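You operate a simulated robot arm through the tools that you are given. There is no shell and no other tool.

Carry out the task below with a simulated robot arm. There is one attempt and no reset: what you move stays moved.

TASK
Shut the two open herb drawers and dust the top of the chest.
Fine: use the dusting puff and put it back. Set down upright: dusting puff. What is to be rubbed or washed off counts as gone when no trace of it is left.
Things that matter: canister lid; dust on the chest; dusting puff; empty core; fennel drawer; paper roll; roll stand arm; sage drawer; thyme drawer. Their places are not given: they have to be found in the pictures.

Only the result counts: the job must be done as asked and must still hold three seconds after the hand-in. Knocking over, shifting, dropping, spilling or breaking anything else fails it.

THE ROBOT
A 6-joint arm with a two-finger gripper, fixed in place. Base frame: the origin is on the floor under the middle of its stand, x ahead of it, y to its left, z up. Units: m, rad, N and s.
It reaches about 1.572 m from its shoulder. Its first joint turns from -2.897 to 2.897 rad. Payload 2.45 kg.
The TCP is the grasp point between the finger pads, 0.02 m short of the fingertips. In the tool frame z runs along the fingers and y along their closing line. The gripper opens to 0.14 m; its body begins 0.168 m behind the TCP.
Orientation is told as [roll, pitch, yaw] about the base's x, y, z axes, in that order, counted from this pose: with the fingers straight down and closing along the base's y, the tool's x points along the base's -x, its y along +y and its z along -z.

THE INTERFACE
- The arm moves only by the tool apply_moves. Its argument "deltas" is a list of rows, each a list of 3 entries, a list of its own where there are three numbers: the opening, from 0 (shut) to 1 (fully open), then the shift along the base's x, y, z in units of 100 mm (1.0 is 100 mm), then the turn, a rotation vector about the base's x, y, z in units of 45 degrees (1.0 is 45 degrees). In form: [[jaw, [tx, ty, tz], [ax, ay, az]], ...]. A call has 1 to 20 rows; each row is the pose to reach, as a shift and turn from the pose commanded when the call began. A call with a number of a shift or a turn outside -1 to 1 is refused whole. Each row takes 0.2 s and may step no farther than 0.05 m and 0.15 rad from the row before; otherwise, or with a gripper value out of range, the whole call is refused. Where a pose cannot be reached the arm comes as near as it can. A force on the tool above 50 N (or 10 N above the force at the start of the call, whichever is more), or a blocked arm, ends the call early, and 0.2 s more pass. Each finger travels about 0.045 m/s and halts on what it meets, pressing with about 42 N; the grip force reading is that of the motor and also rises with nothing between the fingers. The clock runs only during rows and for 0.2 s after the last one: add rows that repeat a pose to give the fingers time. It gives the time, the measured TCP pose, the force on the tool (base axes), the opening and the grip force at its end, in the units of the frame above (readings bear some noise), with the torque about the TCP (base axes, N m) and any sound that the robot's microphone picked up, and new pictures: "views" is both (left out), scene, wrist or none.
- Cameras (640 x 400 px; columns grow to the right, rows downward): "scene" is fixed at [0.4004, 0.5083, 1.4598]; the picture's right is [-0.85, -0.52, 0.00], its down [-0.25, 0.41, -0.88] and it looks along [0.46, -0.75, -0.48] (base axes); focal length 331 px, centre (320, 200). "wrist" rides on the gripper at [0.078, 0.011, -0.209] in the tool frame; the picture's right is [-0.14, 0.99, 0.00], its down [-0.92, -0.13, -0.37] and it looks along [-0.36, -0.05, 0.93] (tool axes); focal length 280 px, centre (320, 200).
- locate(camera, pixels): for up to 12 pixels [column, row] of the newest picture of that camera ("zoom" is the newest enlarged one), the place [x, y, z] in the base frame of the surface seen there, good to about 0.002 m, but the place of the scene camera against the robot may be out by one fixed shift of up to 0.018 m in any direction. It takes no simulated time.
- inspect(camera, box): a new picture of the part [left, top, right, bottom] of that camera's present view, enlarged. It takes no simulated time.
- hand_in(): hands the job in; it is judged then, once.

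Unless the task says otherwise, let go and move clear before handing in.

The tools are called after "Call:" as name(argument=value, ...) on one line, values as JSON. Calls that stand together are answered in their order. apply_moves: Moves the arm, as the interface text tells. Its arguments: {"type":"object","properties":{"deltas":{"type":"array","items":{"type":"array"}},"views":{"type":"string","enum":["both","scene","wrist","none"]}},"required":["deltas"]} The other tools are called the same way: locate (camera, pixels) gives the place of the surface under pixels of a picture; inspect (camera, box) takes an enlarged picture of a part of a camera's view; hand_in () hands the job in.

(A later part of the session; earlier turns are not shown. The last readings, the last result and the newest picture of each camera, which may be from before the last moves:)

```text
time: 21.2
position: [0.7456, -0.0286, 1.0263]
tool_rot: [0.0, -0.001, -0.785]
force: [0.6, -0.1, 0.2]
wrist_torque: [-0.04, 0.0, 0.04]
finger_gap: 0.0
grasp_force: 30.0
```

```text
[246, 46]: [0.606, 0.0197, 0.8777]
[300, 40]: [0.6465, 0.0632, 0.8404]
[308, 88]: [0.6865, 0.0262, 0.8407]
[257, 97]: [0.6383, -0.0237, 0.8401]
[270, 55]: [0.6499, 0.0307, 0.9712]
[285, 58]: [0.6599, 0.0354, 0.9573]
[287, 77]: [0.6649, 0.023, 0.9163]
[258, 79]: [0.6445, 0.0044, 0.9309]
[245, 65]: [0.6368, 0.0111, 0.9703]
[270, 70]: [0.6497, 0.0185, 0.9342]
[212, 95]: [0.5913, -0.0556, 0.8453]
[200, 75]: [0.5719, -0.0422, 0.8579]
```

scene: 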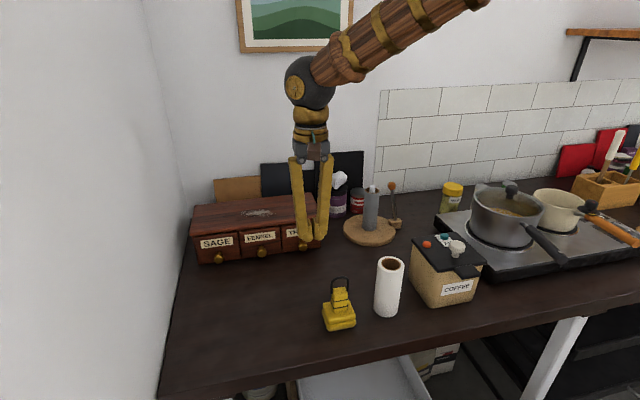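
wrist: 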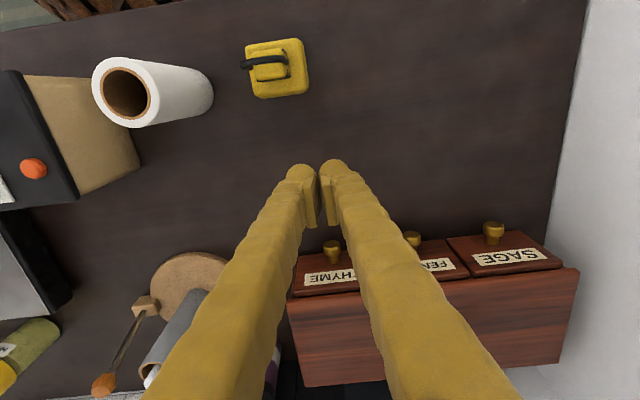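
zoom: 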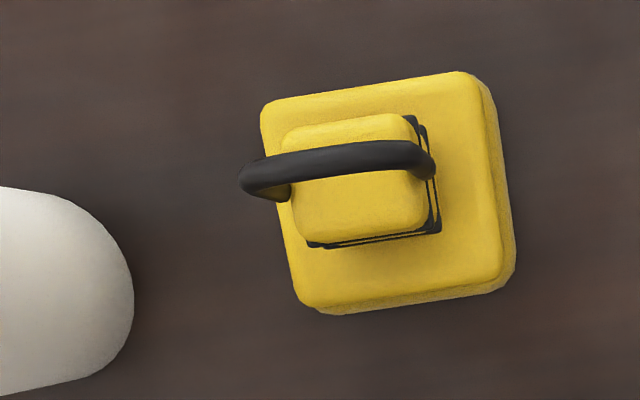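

The yellow pad with a banded handle block and black loop is clearly the dusting puff. I'll measure its pad and handle block in the wrist zoom.

Call:
locate(camera="zoom", pixels=[[290, 128], [405, 122], [420, 215], [305, 230], [360, 200], [275, 110], [460, 80], [495, 275], [310, 298], [330, 160], [470, 180], [350, 270]])

Call:
locate(camera="wrist", pixels=[[150, 75], [126, 93], [205, 75], [213, 95], [210, 115], [170, 65], [110, 250]])

```text
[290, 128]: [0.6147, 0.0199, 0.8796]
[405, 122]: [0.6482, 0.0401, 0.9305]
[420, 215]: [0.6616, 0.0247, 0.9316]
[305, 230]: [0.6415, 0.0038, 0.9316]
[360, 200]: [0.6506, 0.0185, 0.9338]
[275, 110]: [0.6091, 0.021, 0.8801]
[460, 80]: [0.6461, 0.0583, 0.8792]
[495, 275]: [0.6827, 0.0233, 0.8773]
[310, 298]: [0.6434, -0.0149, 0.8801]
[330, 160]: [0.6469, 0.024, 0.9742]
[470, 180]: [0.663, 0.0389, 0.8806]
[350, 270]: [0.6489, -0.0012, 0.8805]
```

```text
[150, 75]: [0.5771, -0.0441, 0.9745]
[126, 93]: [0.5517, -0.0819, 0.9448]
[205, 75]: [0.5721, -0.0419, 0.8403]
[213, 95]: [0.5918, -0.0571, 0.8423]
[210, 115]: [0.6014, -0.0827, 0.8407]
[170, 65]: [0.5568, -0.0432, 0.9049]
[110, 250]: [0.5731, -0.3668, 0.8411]
```

The puff centre is about (0.645, 0.022), its pad is about 0.06 m square and aligned with the chest, and the handle block spans z 0.88–0.934. The loop legs sit on the block's ±u sides, so I'll grip across the clean faces by turning the wrist +90° to yaw +45°, lifting and opening the jaw on the way.

Call:
apply_moves(deltas=[[0, [-0.1, 0.05, 0.2], [0, 0, 0.17]], [0, [-0.25, 0.12, 0.4], [0, 0, 0.34]], [0, [-0.4, 0.2, 0.6], [0, 0, 0.51]], [0, [-0.55, 0.3, 0.8], [0, 0, 0.68]], [0, [-0.7, 0.35, 1.0], [0, 0, 0.84]], [0, [-0.9, 0.4, 1.0], [0, 0, 1.0]]], views="none")

Call:
apply_moves(deltas=[[0.1, [-0.1, 0.05, 0.0], [0, 0, 0.17]], [0.2, [-0.12, 0.1, 0.0], [0, 0, 0.34]], [0.3, [-0.12, 0.1, 0.0], [0, 0, 0.51]], [0.4, [-0.12, 0.1, 0.0], [0, 0, 0.68]], [0.5, [-0.12, 0.1, 0.0], [0, 0, 0.84]], [0.6, [-0.12, 0.1, 0.0], [0, 0, 1.0]], [0.6, [-0.12, 0.1, 0.0], [0, 0, 1.0]], [0.6, [-0.12, 0.1, 0.0], [0, 0, 1.0]]], views="both")

```text
time: 22.6
position: [0.6572, 0.0075, 1.1237]
tool_rot: [0.0, 0.0, 0.002]
force: [0.7, -0.4, -0.7]
wrist_torque: [0.0, 0.01, 0.01]
finger_gap: 0.0
grasp_force: 29.5
```

```text
time: 24.4
position: [0.6433, 0.0206, 1.1243]
tool_rot: [0.0, 0.0, 0.785]
force: [-0.4, 0.2, -0.7]
wrist_torque: [-0.01, 0.0, 0.01]
finger_gap: 0.084
grasp_force: 0.1
```

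scene: 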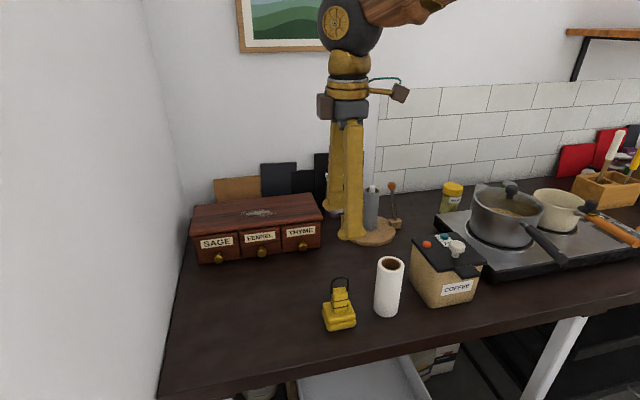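
wrist: 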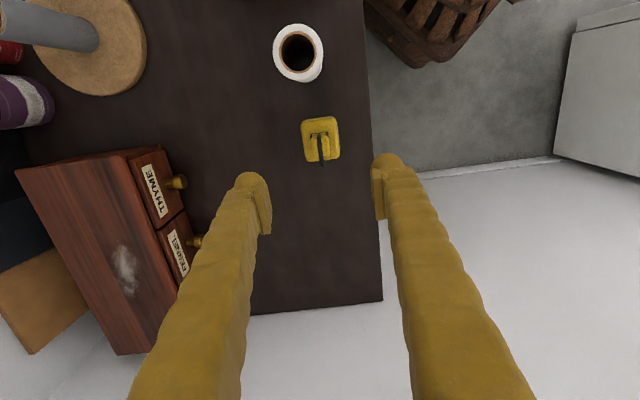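

The puff shows clearly at wrist (320,139) between the open fingers. I'll take careful measurements before descending.

Call:
inspect(camera="wrist", box=[272, 104, 368, 164])

```text
6.67 times, centred on (320, 134) of wrist
```

zoom: 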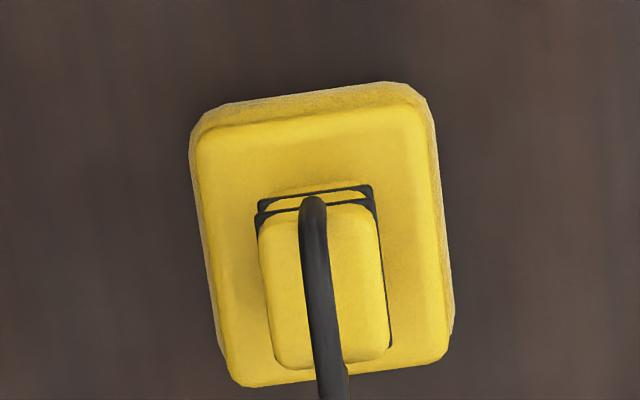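

Call:
locate(camera="zoom", pixels=[[272, 300], [378, 290], [285, 230], [365, 225], [285, 355], [380, 345], [212, 150], [415, 125], [240, 375], [440, 345], [318, 250], [330, 365]])

```text
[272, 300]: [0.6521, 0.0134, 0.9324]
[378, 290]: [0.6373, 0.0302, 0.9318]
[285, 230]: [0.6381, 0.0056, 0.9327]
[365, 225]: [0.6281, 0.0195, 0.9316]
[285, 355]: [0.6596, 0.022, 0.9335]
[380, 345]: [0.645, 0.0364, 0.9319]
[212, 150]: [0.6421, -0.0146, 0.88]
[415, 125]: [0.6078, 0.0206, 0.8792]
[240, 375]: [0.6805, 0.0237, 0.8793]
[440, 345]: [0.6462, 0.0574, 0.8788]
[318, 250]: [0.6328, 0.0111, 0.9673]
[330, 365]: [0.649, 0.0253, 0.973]
```

The block spans b≈0.428–0.4525 and its centre is about (0.644, 0.022), nearly under the TCP. I'll descend in two steps with the jaw around the handle.

Call:
apply_moves(deltas=[[0.6, [0.009, 0.012, -0.3], [0, 0, 0]], [0.6, [0.009, 0.012, -0.6], [0, 0, 0]], [0.6, [0.009, 0.012, -0.9], [0, 0, 0]], [0.6, [0.009, 0.012, -1.0], [0, 0, 0]], [0.6, [0.009, 0.012, -1.0], [0, 0, 0]]], views="both")

Call:
inspect(camera="wrist", box=[240, 100, 400, 200])

```text
time: 25.6
position: [0.6462, 0.0208, 1.0251]
tool_rot: [-0.001, 0.002, 0.786]
force: [-0.7, -0.3, 0.2]
wrist_torque: [-0.02, 0.02, 0.01]
finger_gap: 0.0839
grasp_force: 0.0
```

scene: 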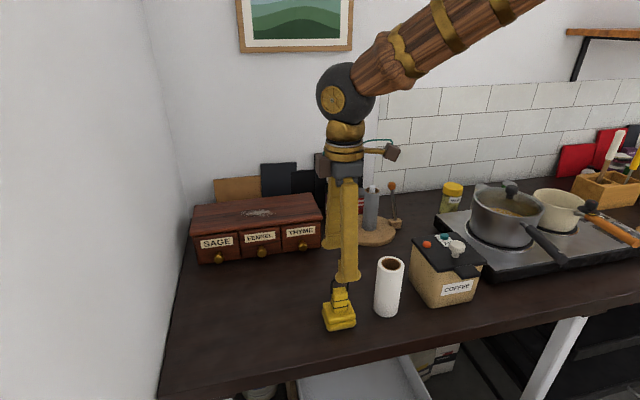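
wrist: 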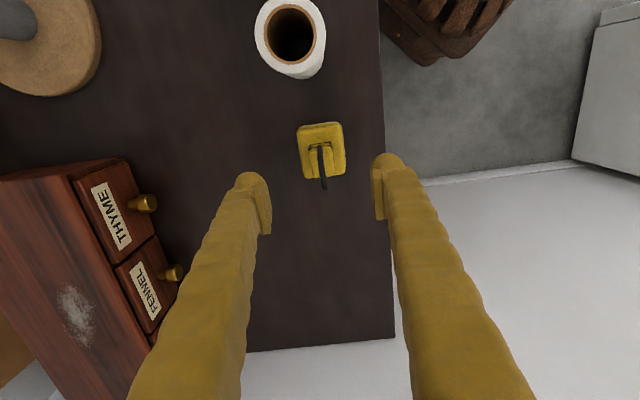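

```text
4.00 times, centred on (320, 150) of wrist
```

zoom: 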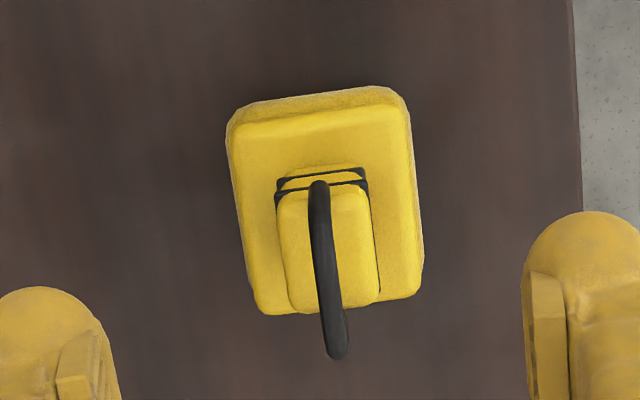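

Everything is lined up: the puff lies midway between the fingers at wrist (320,150). I'll lower the rest of the way to z≈0.910.

Call:
apply_moves(deltas=[[0.6, [0, 0, -0.25], [0, 0, 0]], [0.6, [0, 0, -0.5], [0, 0, 0]], [0.6, [0, 0, -0.75], [0, 0, 0]], [0.6, [0, 0, -1.0], [0, 0, 0]], [0.6, [0, 0, -1.0], [0, 0, 0]]], views="none")

Call:
apply_moves(deltas=[[0.6, [0, 0, -0.08], [0, 0, 0]], [0.6, [0, 0, -0.16], [0, 0, 0]], [0.6, [0, 0, -0.16], [0, 0, 0]]], views="both")

Call:
inspect(camera="wrist", box=[240, 130, 400, 230])

Call:
inspect(camera="scene", box=[270, 240, 430, 340])

```text
time: 26.8
position: [0.6454, 0.0181, 0.9245]
tool_rot: [0.0, 0.001, 0.784]
force: [-1.0, 0.6, -0.2]
wrist_torque: [0.01, -0.01, 0.01]
finger_gap: 0.0844
grasp_force: 0.1
```

```text
time: 27.6
position: [0.6465, 0.0203, 0.9103]
tool_rot: [0.0, -0.001, 0.787]
force: [-0.1, -0.2, -0.4]
wrist_torque: [0.02, -0.02, 0.01]
finger_gap: 0.084
grasp_force: 0.0
```

scene: 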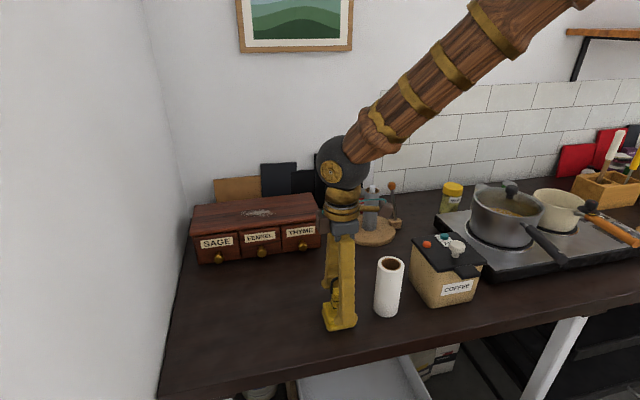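
wrist: 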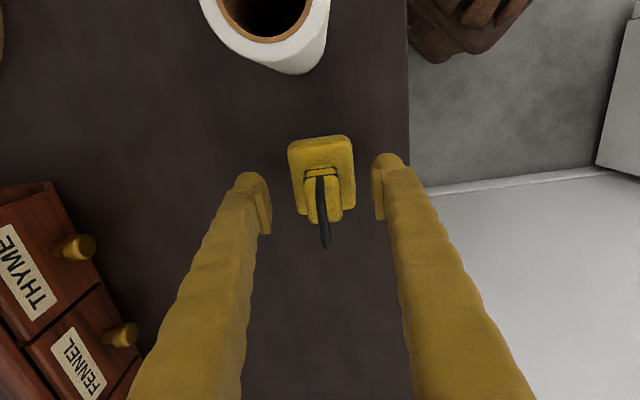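

```text
4.00 times, centred on (320, 180) of wrist
```

zoom: 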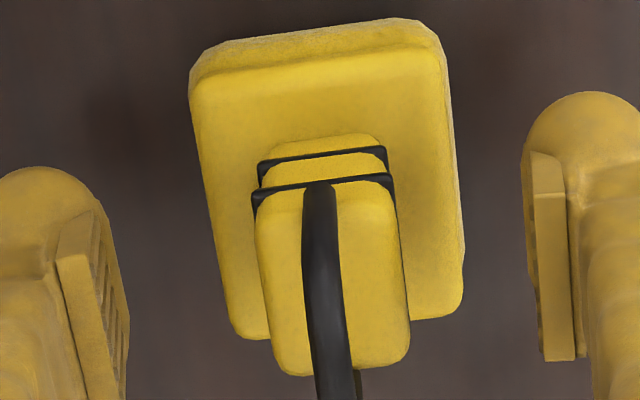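

```text
4.00 times, centred on (350, 290) of scene
```

zoom: 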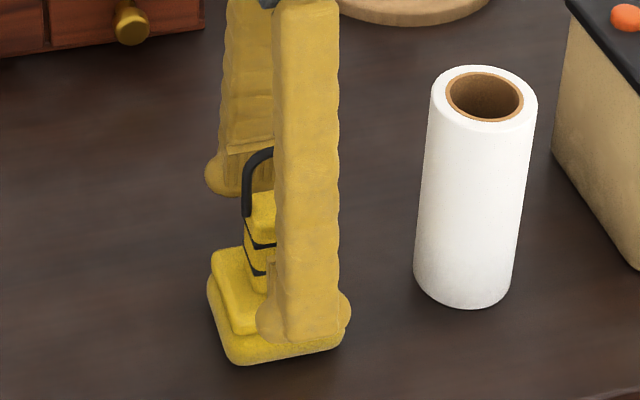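

The handle is centred between the pads. I'll close the jaw and give the fingers time to grip.

Call:
apply_moves(deltas=[[0.4, [0, 0, 0], [0, 0, 0]], [0.2, [0, 0, 0], [0, 0, 0]], [0, [0, 0, 0], [0, 0, 0]], [0, [0, 0, 0], [0, 0, 0]], [0, [0, 0, 0], [0, 0, 0]], [0, [0, 0, 0], [0, 0, 0]], [0, [0, 0, 0], [0, 0, 0]]], views="both")

Call:
inspect(camera="wrist", box=[240, 130, 400, 230])

Call:
inspect(camera="scene", box=[270, 240, 430, 340])

```text
time: 29.2
position: [0.6462, 0.0209, 0.91]
tool_rot: [0.0, 0.0, 0.786]
force: [0.3, 0.6, -0.1]
wrist_torque: [0.03, -0.01, -0.04]
finger_gap: 0.027
grasp_force: 42.0
```

scene: 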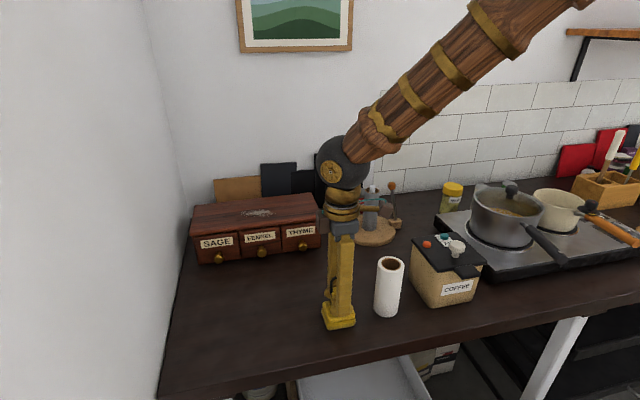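
wrist: 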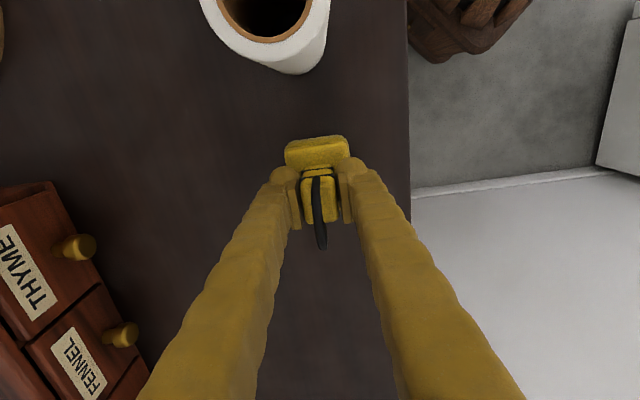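

```text
4.00 times, centred on (320, 180) of wrist
```

zoom: 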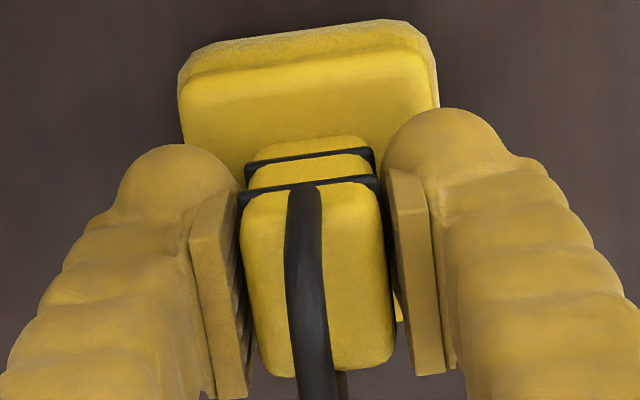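

```text
4.00 times, centred on (350, 290) of scene
```

zoom: 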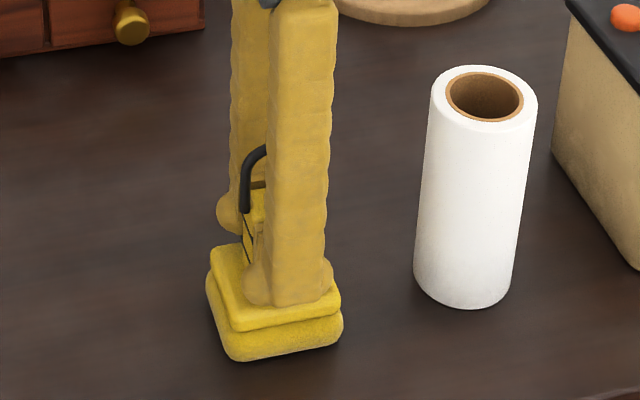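

The puff is gripped (gap 0.027 m, 42 N) at commanded TCP about (0.645, 0.022, 0.911). I'll lift it straight up.

Call:
apply_moves(deltas=[[0, [0, 0, 0.1], [0, 0, 0]], [0, [0, 0, 0.3], [0, 0, 0]], [0, [0, 0, 0.6], [0, 0, 0]], [0, [0, 0, 0.8], [0, 0, 0]], [0, [0, 0, 1.0], [0, 0, 0]], [0, [0, 0, 1.0], [0, 0, 0]]], views="both")

Call:
inspect(camera="wrist", box=[240, 130, 400, 230])

Call:
locate(camera="scene", pixels=[[240, 180], [278, 164], [303, 172], [258, 213], [216, 182], [255, 180]])

```text
time: 30.6
position: [0.6425, 0.0225, 1.0116]
tool_rot: [0.0, 0.001, 0.785]
force: [0.1, -0.3, -0.8]
wrist_torque: [0.03, -0.01, -0.01]
finger_gap: 0.027
grasp_force: 42.1
```

scene: 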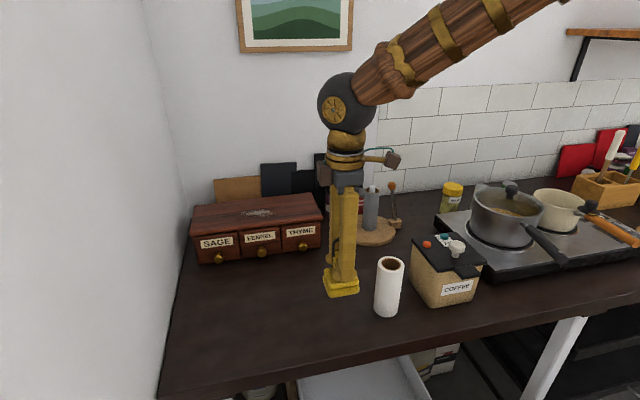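
wrist: 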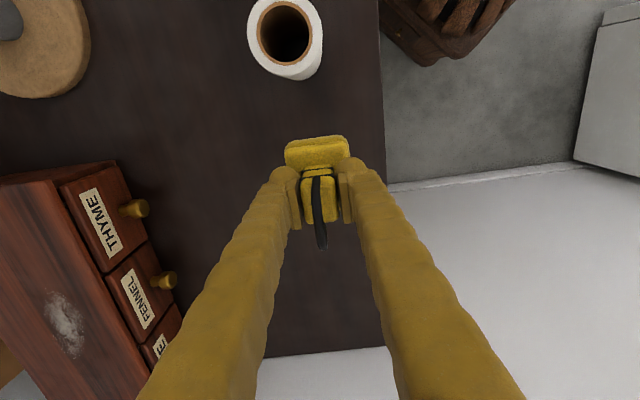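

```text
4.00 times, centred on (320, 180) of wrist
```

zoom: 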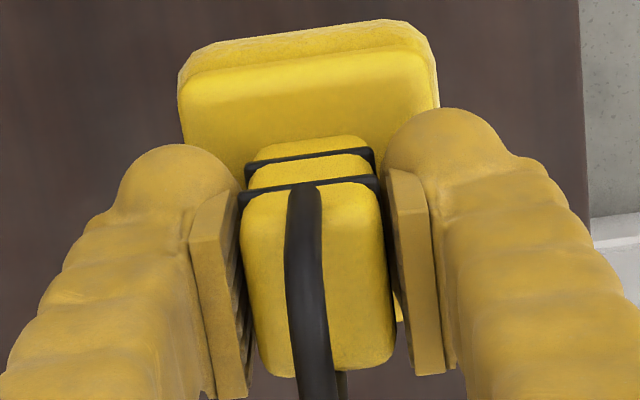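

```text
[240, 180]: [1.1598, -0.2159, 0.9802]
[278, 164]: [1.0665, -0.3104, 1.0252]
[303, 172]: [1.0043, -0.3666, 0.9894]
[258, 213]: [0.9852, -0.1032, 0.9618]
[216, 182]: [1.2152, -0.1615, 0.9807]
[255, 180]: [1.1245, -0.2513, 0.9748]
```

The puff came up upright and the boards behind the chest (b≈0.973) leave plenty of room. I'll carry it over the dust, with the pad about 0.07 m above the chest top.

Call:
apply_moves(deltas=[[0, [0.1, -0.04, 0.3], [0, 0, 0]], [0, [0.3, -0.12, 0.6], [0, 0, 0]], [0, [0.55, -0.22, 0.8], [0, 0, 0]], [0, [0.8, -0.32, 0.8], [0, 0, 0]], [0, [1.0, -0.4, 0.8], [0, 0, 0]]], views="none")

Call:
apply_moves(deltas=[[0, [0.25, -0.1, 0], [0, 0, 0]], [0, [0.5, -0.2, 0], [0, 0, 0]], [0, [0.75, -0.3, 0], [0, 0, 0]], [0, [1.0, -0.4, 0], [0, 0, 0]]], views="none")

Call:
apply_moves(deltas=[[0, [0.25, -0.1, 0], [0, 0, 0]], [0, [0.5, -0.2, 0], [0, 0, 0]], [0, [0.75, -0.3, 0], [0, 0, 0]], [0, [1.0, -0.4, 0], [0, 0, 0]], [0, [1.0, -0.4, 0], [0, 0, 0]]], views="both")

```text
time: 31.8
position: [0.7459, -0.0192, 1.0902]
tool_rot: [0.0, 0.0, 0.785]
force: [0.1, 0.0, 0.0]
wrist_torque: [-0.04, -0.03, 0.02]
finger_gap: 0.0273
grasp_force: 42.1
```

```text
time: 32.8
position: [0.8484, -0.0572, 1.0884]
tool_rot: [-0.001, -0.001, 0.786]
force: [0.2, 0.7, -1.3]
wrist_torque: [0.03, 0.0, 0.01]
finger_gap: 0.0272
grasp_force: 41.9
```

```text
time: 34.0
position: [0.9459, -0.099, 1.0891]
tool_rot: [-0.001, 0.0, 0.785]
force: [0.8, -0.8, -1.2]
wrist_torque: [0.03, 0.01, 0.0]
finger_gap: 0.0271
grasp_force: 42.2
```

scene: 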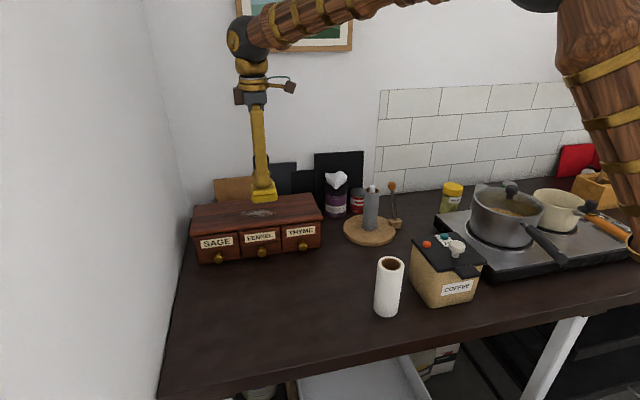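
wrist: 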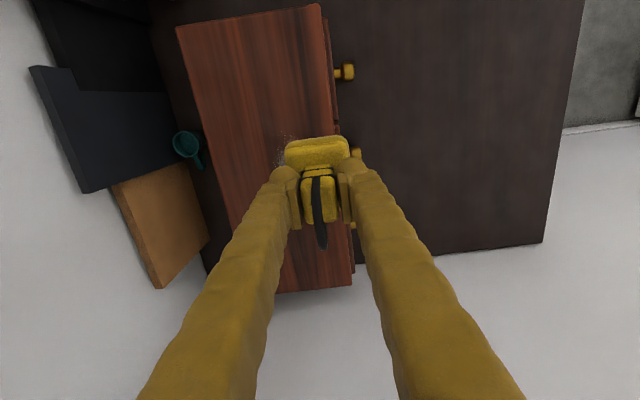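

The puff is above the chest, near the dust. I'll note the teal object behind the chest at wrist (188,148) so I avoid it, then move over the dust centre and lower to just above the surface.

Call:
locate(camera="wrist", pixels=[[186, 145], [198, 165], [180, 27], [320, 6], [352, 285], [290, 150], [160, 285]])

Call:
apply_moves(deltas=[[0, [0.25, -0.05, 0], [0, 0, 0]], [0, [0.484, -0.115, 0], [0, 0, 0]], [0, [0.484, -0.115, -0.2], [0, 0, 0]], [0, [0.484, -0.115, -0.4], [0, 0, 0]], [0, [0.484, -0.115, -0.55], [0, 0, 0]], [0, [0.484, -0.115, -0.6], [0, 0, 0]], [0, [0.484, -0.115, -0.6], [0, 0, 0]]], views="both")

Call:
inspect(camera="scene", box=[180, 150, 340, 250])

```text
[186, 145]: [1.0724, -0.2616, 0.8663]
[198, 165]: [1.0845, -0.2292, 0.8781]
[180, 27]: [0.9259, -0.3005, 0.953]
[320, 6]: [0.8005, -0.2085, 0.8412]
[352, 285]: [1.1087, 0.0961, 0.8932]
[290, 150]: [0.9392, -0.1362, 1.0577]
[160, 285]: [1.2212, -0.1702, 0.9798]
```

```text
time: 35.6
position: [0.9931, -0.11, 1.0271]
tool_rot: [0.001, 0.0, 0.785]
force: [0.7, 0.7, -2.1]
wrist_torque: [0.03, -0.02, 0.03]
finger_gap: 0.0271
grasp_force: 41.7
```

scene: 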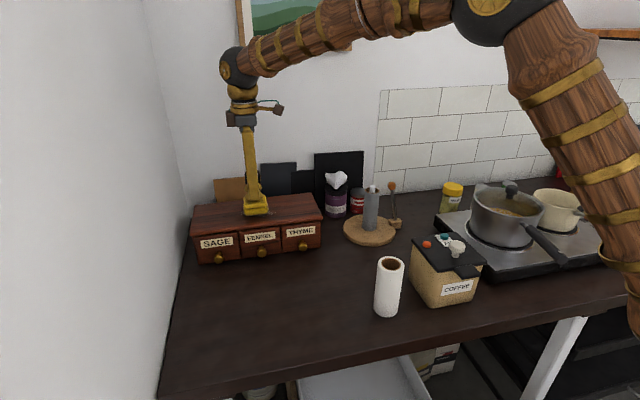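
wrist: 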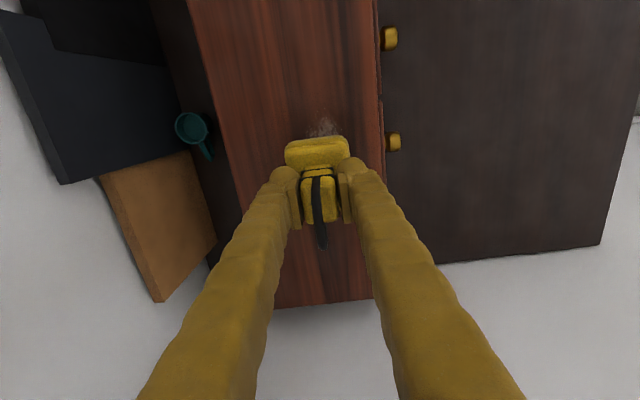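

```text
4.00 times, centred on (260, 200) of scene
```

zoom: 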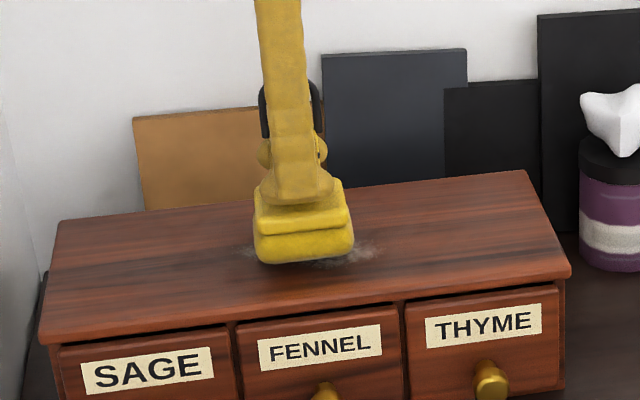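

The pad is a few millimetres above the dust. I'll lower it in small steps until a light contact shows.

Call:
apply_moves(deltas=[[0, [0, 0, -0.03], [0, 0, 0]], [0, [0, 0, -0.05], [0, 0, 0]]], views="none")

Call:
apply_moves(deltas=[[0, [0, 0, -0.01], [0, 0, 0]], [0, [0, 0, -0.02], [0, 0, 0]]], views="none")

```text
time: 36.2
position: [0.9939, -0.1112, 1.0242]
tool_rot: [0.0, 0.0, 0.785]
force: [-0.4, -0.5, -0.8]
wrist_torque: [0.02, 0.0, -0.01]
finger_gap: 0.0272
grasp_force: 42.4
```

```text
time: 36.8
position: [0.9941, -0.1094, 1.0224]
tool_rot: [-0.001, 0.002, 0.785]
force: [-0.3, 0.1, -0.7]
wrist_torque: [0.01, -0.03, 0.04]
finger_gap: 0.0271
grasp_force: 42.2
```

No contact yet at z≈1.0236 commanded; the force is still about zero. I'll keep lowering 1 mm at a time.

Call:
apply_moves(deltas=[[0, [0, 0, -0.01], [0, 0, 0]]], views="none")

Call:
apply_moves(deltas=[[0, [0, 0, -0.01], [0, 0, 0]]], views="none")

```text
time: 37.2
position: [0.9945, -0.1109, 1.0214]
tool_rot: [0.0, -0.001, 0.785]
force: [-0.2, -0.3, 3.3]
wrist_torque: [-0.05, 0.09, -0.01]
finger_gap: 0.0272
grasp_force: 41.8
```

```text
time: 37.6
position: [0.9935, -0.1115, 1.0217]
tool_rot: [-0.001, -0.001, 0.785]
force: [1.6, -2.6, 14.4]
wrist_torque: [-0.2, 0.12, -0.01]
finger_gap: 0.0273
grasp_force: 42.0
```

Light contact began about 1.0226 and reached 14 N one millimetre lower. I'll raise 0.5 mm to keep about 8 N and start rubbing along the front half of the dust.

Call:
apply_moves(deltas=[[0, [0, 0, 0.005], [0, 0, 0]], [0, [-0.2475, -0.035, 0.005], [0, 0, 0]], [0, [-0.389, -0.177, 0.005], [0, 0, 0]], [0, [-0.566, -0.354, 0.005], [0, 0, 0]], [0, [-0.389, -0.177, 0.005], [0, 0, 0]], [0, [-0.2475, -0.035, 0.005], [0, 0, 0]], [0, [-0.106, 0.106, 0.005], [0, 0, 0]], [0, [0.035, 0.2475, 0.005], [0, 0, 0]], [0, [0.177, 0.389, 0.005], [0, 0, 0]], [0, [0.354, 0.566, 0.005], [0, 0, 0]]], views="both")

Call:
inspect(camera="scene", box=[180, 150, 340, 250])

```text
time: 39.8
position: [1.0302, -0.0551, 1.0215]
tool_rot: [0.001, 0.0, 0.787]
force: [-5.3, -3.0, 16.6]
wrist_torque: [-0.12, 0.18, 0.02]
finger_gap: 0.0273
grasp_force: 42.2
```

scene: 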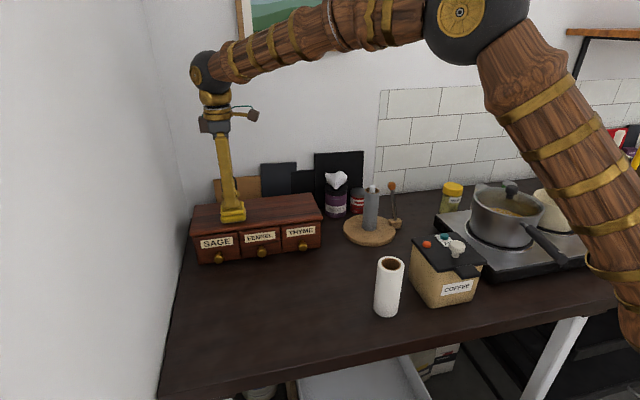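
wrist: 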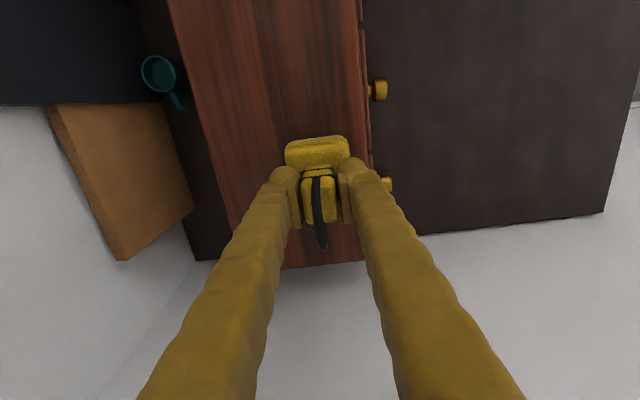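

```text
4.00 times, centred on (260, 200) of scene
```

zoom: 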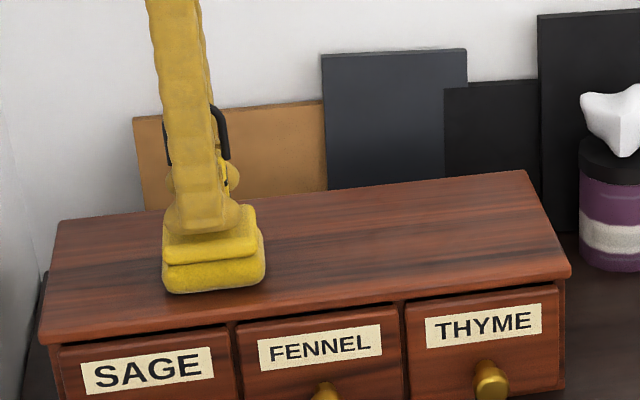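

The scene zoom shows the dust strip already clean and the drawers still shut. I'll finish with a second pass along the back half and middle at slightly lighter pressure.

Call:
apply_moves(deltas=[[0, [0.106, -0.106, 0.005], [0, 0, 0]], [0, [0.212, -0.212, 0.005], [0, 0, 0]], [0, [0.035, -0.389, 0.005], [0, 0, 0]], [0, [-0.106, -0.53, 0.005], [0, 0, 0]], [0, [-0.2475, -0.672, 0.005], [0, 0, 0]], [0, [-0.389, -0.813, 0.005], [0, 0, 0]], [0, [-0.566, -0.99, 0.005], [0, 0, 0]], [0, [-0.672, -0.884, 0.005], [0, 0, 0]], [0, [-0.46, -0.672, 0.005], [0, 0, 0]], [0, [-0.25, -0.46, 0.005], [0, 0, 0]], [0, [-0.05, -0.26, 0.005], [0, 0, 0]], [0, [0.106, -0.106, 0.005], [0, 0, 0]]], views="both")

Call:
inspect(camera="scene", box=[180, 150, 340, 250])

```text
time: 42.4
position: [1.0415, -0.0638, 1.0225]
tool_rot: [-0.001, 0.0, 0.785]
force: [0.4, 0.1, -1.2]
wrist_torque: [-0.01, 0.02, 0.0]
finger_gap: 0.0271
grasp_force: 42.2
```

scene: 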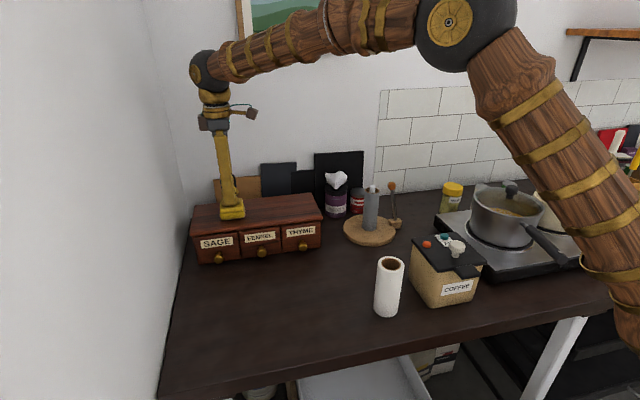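
wrist: 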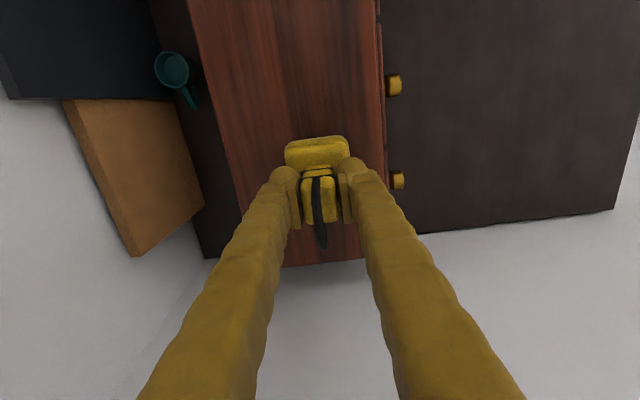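

```text
4.00 times, centred on (260, 200) of scene
```

zoom: 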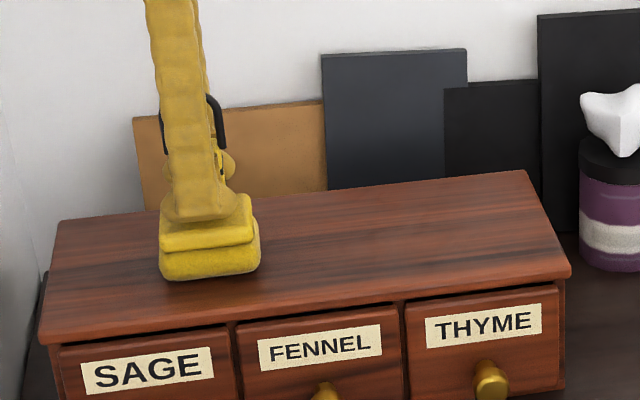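

Contact went light on that pass, but the surface looks clean. I'll lift the puff and inspect the whole top for any remaining trace.

Call:
apply_moves(deltas=[[0, [0, 0, 0.2], [0, 0, 0]], [0, [0.1, 0.1, 0.5], [0, 0, 0]], [0, [0.2, 0.2, 0.8], [0, 0, 0]], [0, [0.2, 0.2, 0.9], [0, 0, 0]]], views="both")

Call:
inspect(camera="wrist", box=[200, 0, 440, 150])

Call:
inspect(camera="scene", box=[185, 190, 329, 280])

Call:
inspect(camera="scene", box=[222, 192, 294, 237])

```text
time: 43.4
position: [1.0603, -0.0436, 1.1121]
tool_rot: [-0.001, 0.0, 0.785]
force: [-0.3, -0.2, -1.6]
wrist_torque: [-0.04, -0.01, -0.04]
finger_gap: 0.0271
grasp_force: 42.2
```

scene: 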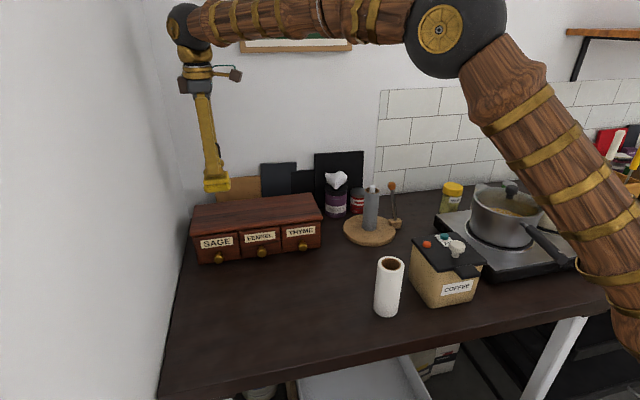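
wrist: 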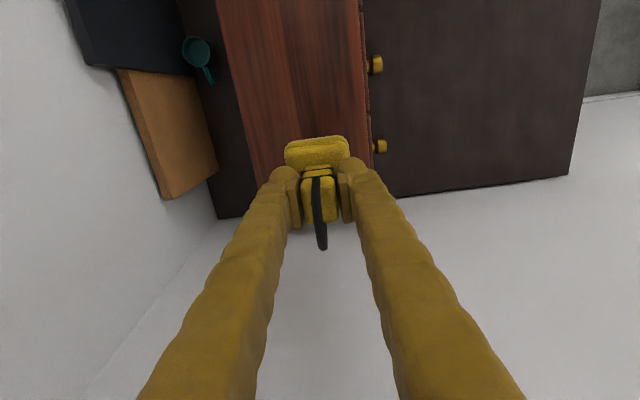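

```text
2.67 times, centred on (320, 75) of wrist
```

zoom: 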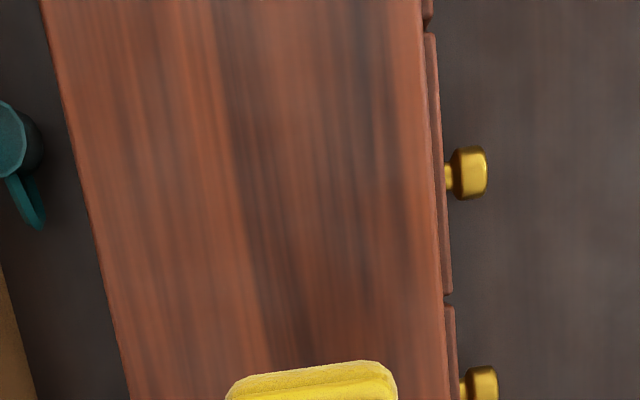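

```text
4.44 times, centred on (257, 235) of scene
```

zoom: 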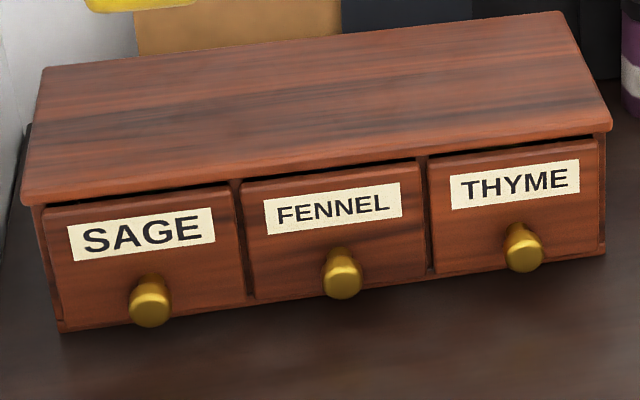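

```text
8.89 times, centred on (258, 214) of scene
```

zoom: 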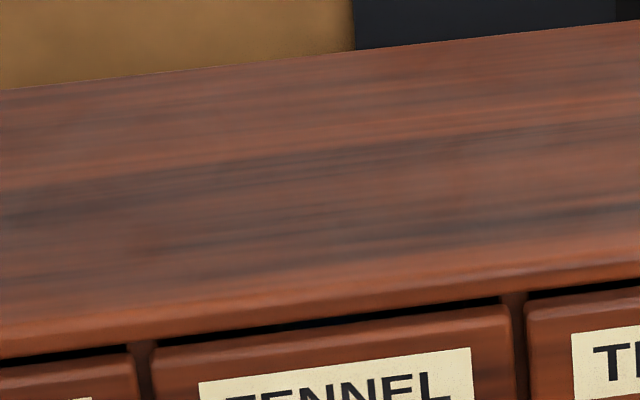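

The top looks clean in both the wrist and scene zooms, and all three drawers are flush. To be sure no faint trace remains, I'll do one more pass along the back half with firm contact.

Call:
apply_moves(deltas=[[0, [-0.095, -0.306, -0.2], [0, 0, 0]], [0, [-0.095, -0.306, -0.5], [0, 0, 0]], [0, [-0.095, -0.306, -0.8], [0, 0, 0]], [0, [-0.095, -0.306, -0.88], [0, 0, 0]], [0, [-0.095, -0.306, -0.9], [0, 0, 0]], [0, [-0.095, -0.306, -0.91], [0, 0, 0]]], views="none")

```text
time: 44.8
position: [1.0516, -0.076, 1.0214]
tool_rot: [0.0, -0.001, 0.787]
force: [-0.8, -0.7, 0.5]
wrist_torque: [-0.03, 0.07, 0.0]
finger_gap: 0.0271
grasp_force: 41.4
```

Contact is barely felt at commanded z≈1.0216, so I'll lower slightly more before rubbing.

Call:
apply_moves(deltas=[[0, [0, 0, -0.007], [0, 0, 0]]], views="none")

```text
time: 45.2
position: [1.0508, -0.0745, 1.0213]
tool_rot: [-0.001, -0.003, 0.787]
force: [1.4, -4.9, 15.5]
wrist_torque: [-0.27, 0.2, 0.06]
finger_gap: 0.0269
grasp_force: 42.0
```

Contact is about 15 N now. I'll run the rub over the full dusty area (back, middle and front lines).

Call:
apply_moves(deltas=[[0, [-0.177, -0.177, 0.002], [0, 0, 0]], [0, [-0.354, -0.354, 0.002], [0, 0, 0]], [0, [-0.53, -0.53, 0.002], [0, 0, 0]], [0, [-0.707, -0.707, 0.002], [0, 0, 0]], [0, [-0.919, -0.919, 0.002], [0, 0, 0]], [0, [-0.99, -0.778, 0.002], [0, 0, 0]], [0, [-0.813, -0.601, 0.002], [0, 0, 0]], [0, [-0.636, -0.424, 0.002], [0, 0, 0]], [0, [-0.46, -0.247, 0.002], [0, 0, 0]], [0, [-0.283, -0.071, 0.002], [0, 0, 0]], [0, [-0.106, 0.106, 0.002], [0, 0, 0]], [0, [-0.212, 0.212, 0.002], [0, 0, 0]], [0, [-0.389, 0.035, 0.002], [0, 0, 0]], [0, [-0.566, -0.141, 0.002], [0, 0, 0]], [0, [-0.742, -0.318, 0.002], [0, 0, 0]], [0, [-0.919, -0.495, 0.002], [0, 0, 0]], [0, [-0.99, -0.566, 0.002], [0, 0, 0]]], views="both")

Call:
inspect(camera="wrist", box=[240, 130, 400, 230])

```text
time: 48.8
position: [0.9503, -0.1318, 1.0184]
tool_rot: [0.001, -0.001, 0.785]
force: [4.7, 5.6, 26.1]
wrist_torque: [0.11, -0.13, -0.01]
finger_gap: 0.0269
grasp_force: 41.8
```

scene: 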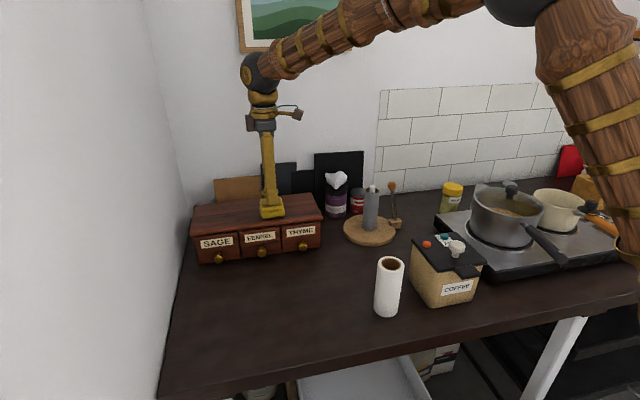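
wrist: 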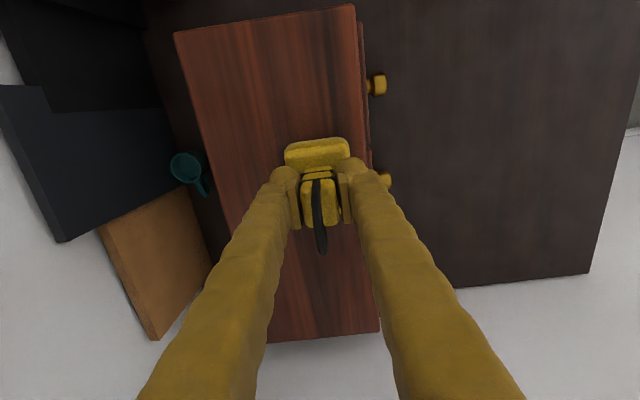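

```text
4.00 times, centred on (320, 180) of wrist
```

zoom: 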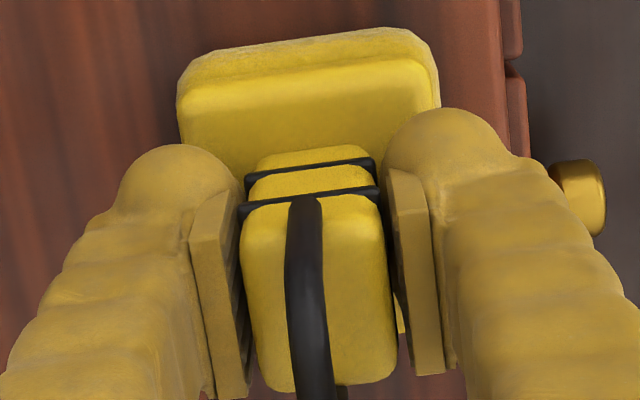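

The last rub pressed up to 26 N and the puff stayed aligned in the grip. I'll lift, look at the top once more, and carry the puff back.

Call:
apply_moves(deltas=[[0, [0, 0, 0.2], [0, 0, 0]], [0, [0, 0, 0.5], [0, 0, 0]], [0, [-0.2, 0.1, 0.7], [0, 0, 0]], [0, [-0.5, 0.25, 0.7], [0, 0, 0]], [0, [-0.8, 0.4, 0.7], [0, 0, 0]], [0, [-1.0, 0.5, 0.7], [0, 0, 0]]], views="none")

Call:
apply_moves(deltas=[[0, [-0.25, 0.125, 0], [0, 0, 0]], [0, [-0.5, 0.25, 0], [0, 0, 0]], [0, [-0.75, 0.375, 0], [0, 0, 0]], [0, [-1.0, 0.5, 0], [0, 0, 0]]], views="none")

Call:
apply_moves(deltas=[[0, [-0.25, 0.125, 0], [0, 0, 0]], [0, [-0.5, 0.25, 0], [0, 0, 0]], [0, [-0.75, 0.375, 0], [0, 0, 0]], [0, [-0.95, 0.475, 0], [0, 0, 0]], [0, [-0.95, 0.475, 0], [0, 0, 0]]], views="both")

Call:
inspect(camera="scene", box=[185, 190, 329, 280])

Call:
inspect(camera="wrist", box=[240, 130, 400, 230])

```text
time: 50.2
position: [0.851, -0.082, 1.0882]
tool_rot: [0.0, 0.001, 0.786]
force: [0.3, -0.6, -0.8]
wrist_torque: [-0.01, 0.0, 0.03]
finger_gap: 0.0271
grasp_force: 41.9
```

```text
time: 51.2
position: [0.7502, -0.0298, 1.0882]
tool_rot: [-0.001, -0.002, 0.786]
force: [-0.4, -0.4, -0.4]
wrist_torque: [-0.02, 0.01, 0.01]
finger_gap: 0.0271
grasp_force: 42.1
```

```text
time: 52.4
position: [0.6556, 0.0178, 1.0902]
tool_rot: [-0.001, 0.0, 0.786]
force: [0.7, -0.7, -0.9]
wrist_torque: [0.0, -0.05, 0.01]
finger_gap: 0.0271
grasp_force: 42.6
```

scene: 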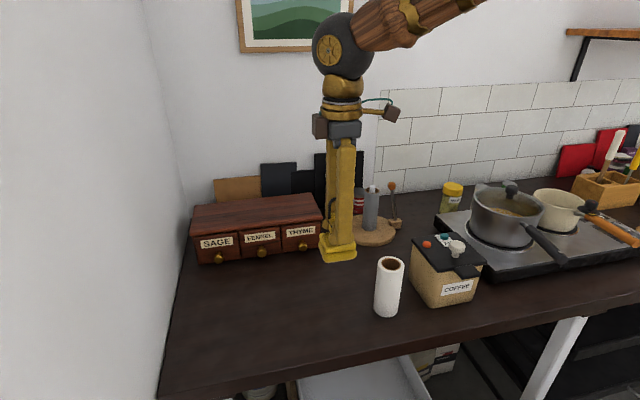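
wrist: 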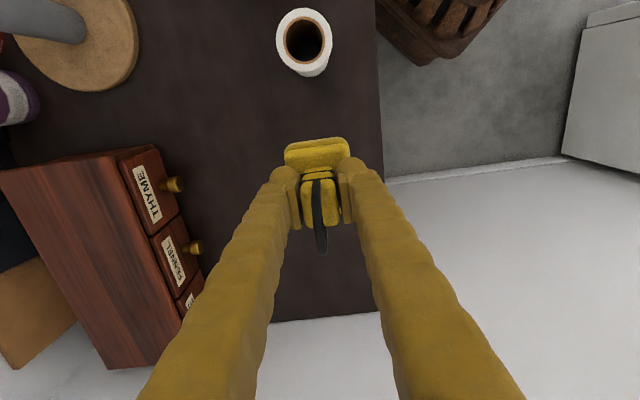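

```text
4.44 times, centred on (257, 235) of scene
```

zoom: 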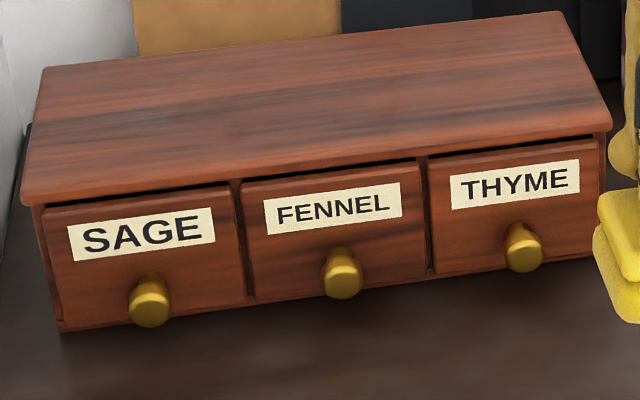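

```text
4.00 times, centred on (320, 180) of wrist
```

zoom: 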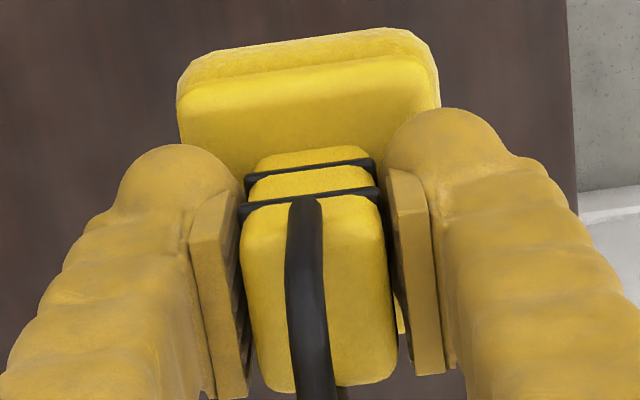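

The chest top is spotless and the drawers are shut. Before setting down I'll measure how the puff sits in the grip, since rubbing may have slid it up a little.

Call:
locate(camera="zoom", pixels=[[265, 320], [360, 310], [275, 380], [375, 370], [280, 225], [360, 215], [200, 120], [300, 110], [415, 100], [305, 180]])

Call:
inspect(camera="scene", box=[290, 190, 390, 270])

```text
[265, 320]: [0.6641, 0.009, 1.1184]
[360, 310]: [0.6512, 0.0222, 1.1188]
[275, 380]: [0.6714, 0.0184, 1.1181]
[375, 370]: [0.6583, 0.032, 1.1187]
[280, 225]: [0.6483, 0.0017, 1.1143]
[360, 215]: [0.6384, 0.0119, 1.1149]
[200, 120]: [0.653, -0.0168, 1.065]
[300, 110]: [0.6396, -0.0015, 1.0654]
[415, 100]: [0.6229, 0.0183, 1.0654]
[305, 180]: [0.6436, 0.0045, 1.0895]
```

```text
5.00 times, centred on (340, 230) of scene
```

zoom: 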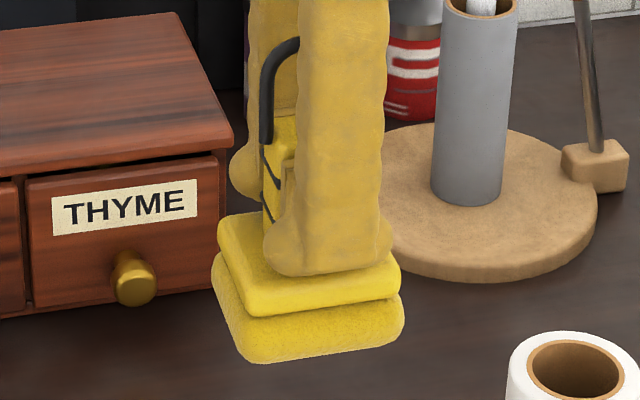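

The puff is upright in the grip but has slid up about 5 mm, so it should touch the counter at a commanded TCP z of about 0.9056. I'll move over its original spot and lower.

Call:
apply_moves(deltas=[[0, [-0.109, 0.052, 0], [0, 0, 0]], [0, [-0.109, 0.052, -0.3], [0, 0, 0]], [0, [-0.109, 0.052, -0.6], [0, 0, 0]], [0, [-0.109, 0.052, -0.9], [0, 0, 0]], [0, [-0.109, 0.052, -1.0], [0, 0, 0]]], views="none")

Call:
apply_moves(deltas=[[0, [0, 0, -0.25], [0, 0, 0]], [0, [0, 0, -0.5], [0, 0, 0]], [0, [0, 0, -0.7], [0, 0, 0]], [0, [0, 0, -0.8], [0, 0, 0]], [0, [0, 0, -0.8], [0, 0, 0]]], views="both")

Call:
inspect(camera="scene", box=[270, 240, 430, 340])

```text
time: 53.6
position: [0.6445, 0.0215, 0.9888]
tool_rot: [0.0, 0.0, 0.784]
force: [-0.4, -0.2, -1.4]
wrist_torque: [0.01, 0.01, 0.0]
finger_gap: 0.0273
grasp_force: 41.6
```

```text
time: 54.8
position: [0.6463, 0.0205, 0.9093]
tool_rot: [-0.001, -0.001, 0.785]
force: [1.1, -0.5, -1.1]
wrist_torque: [-0.01, 0.03, 0.0]
finger_gap: 0.0272
grasp_force: 41.6
```

scene: 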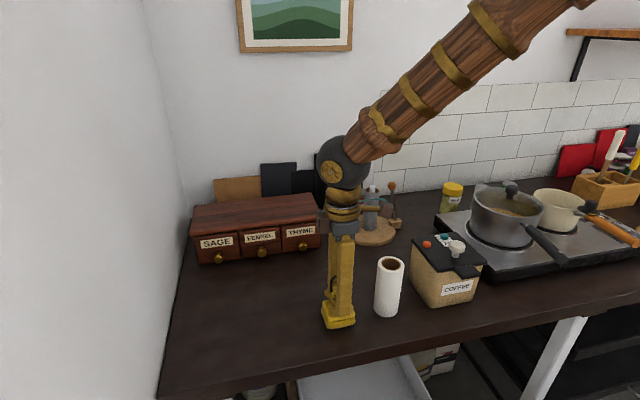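
wrist: 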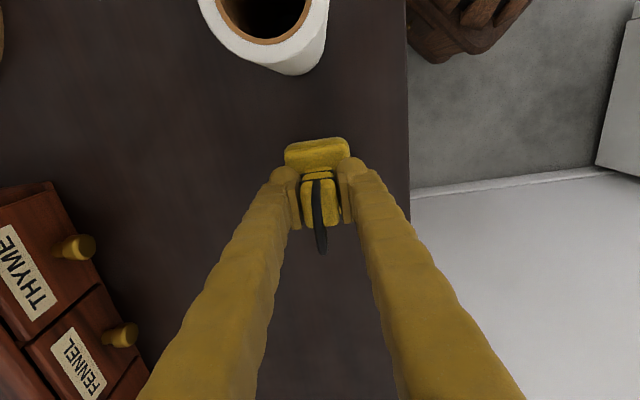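

```text
4.00 times, centred on (350, 290) of scene
```

zoom: 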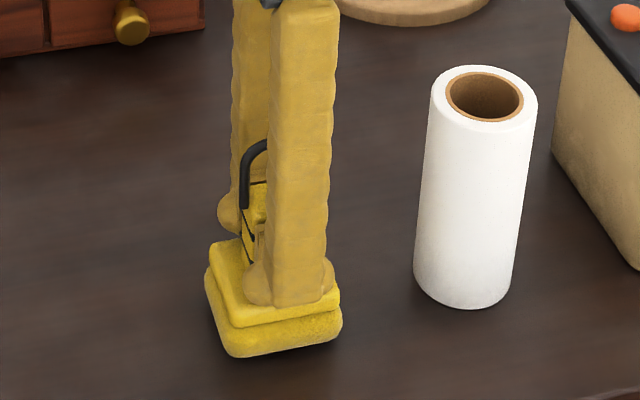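

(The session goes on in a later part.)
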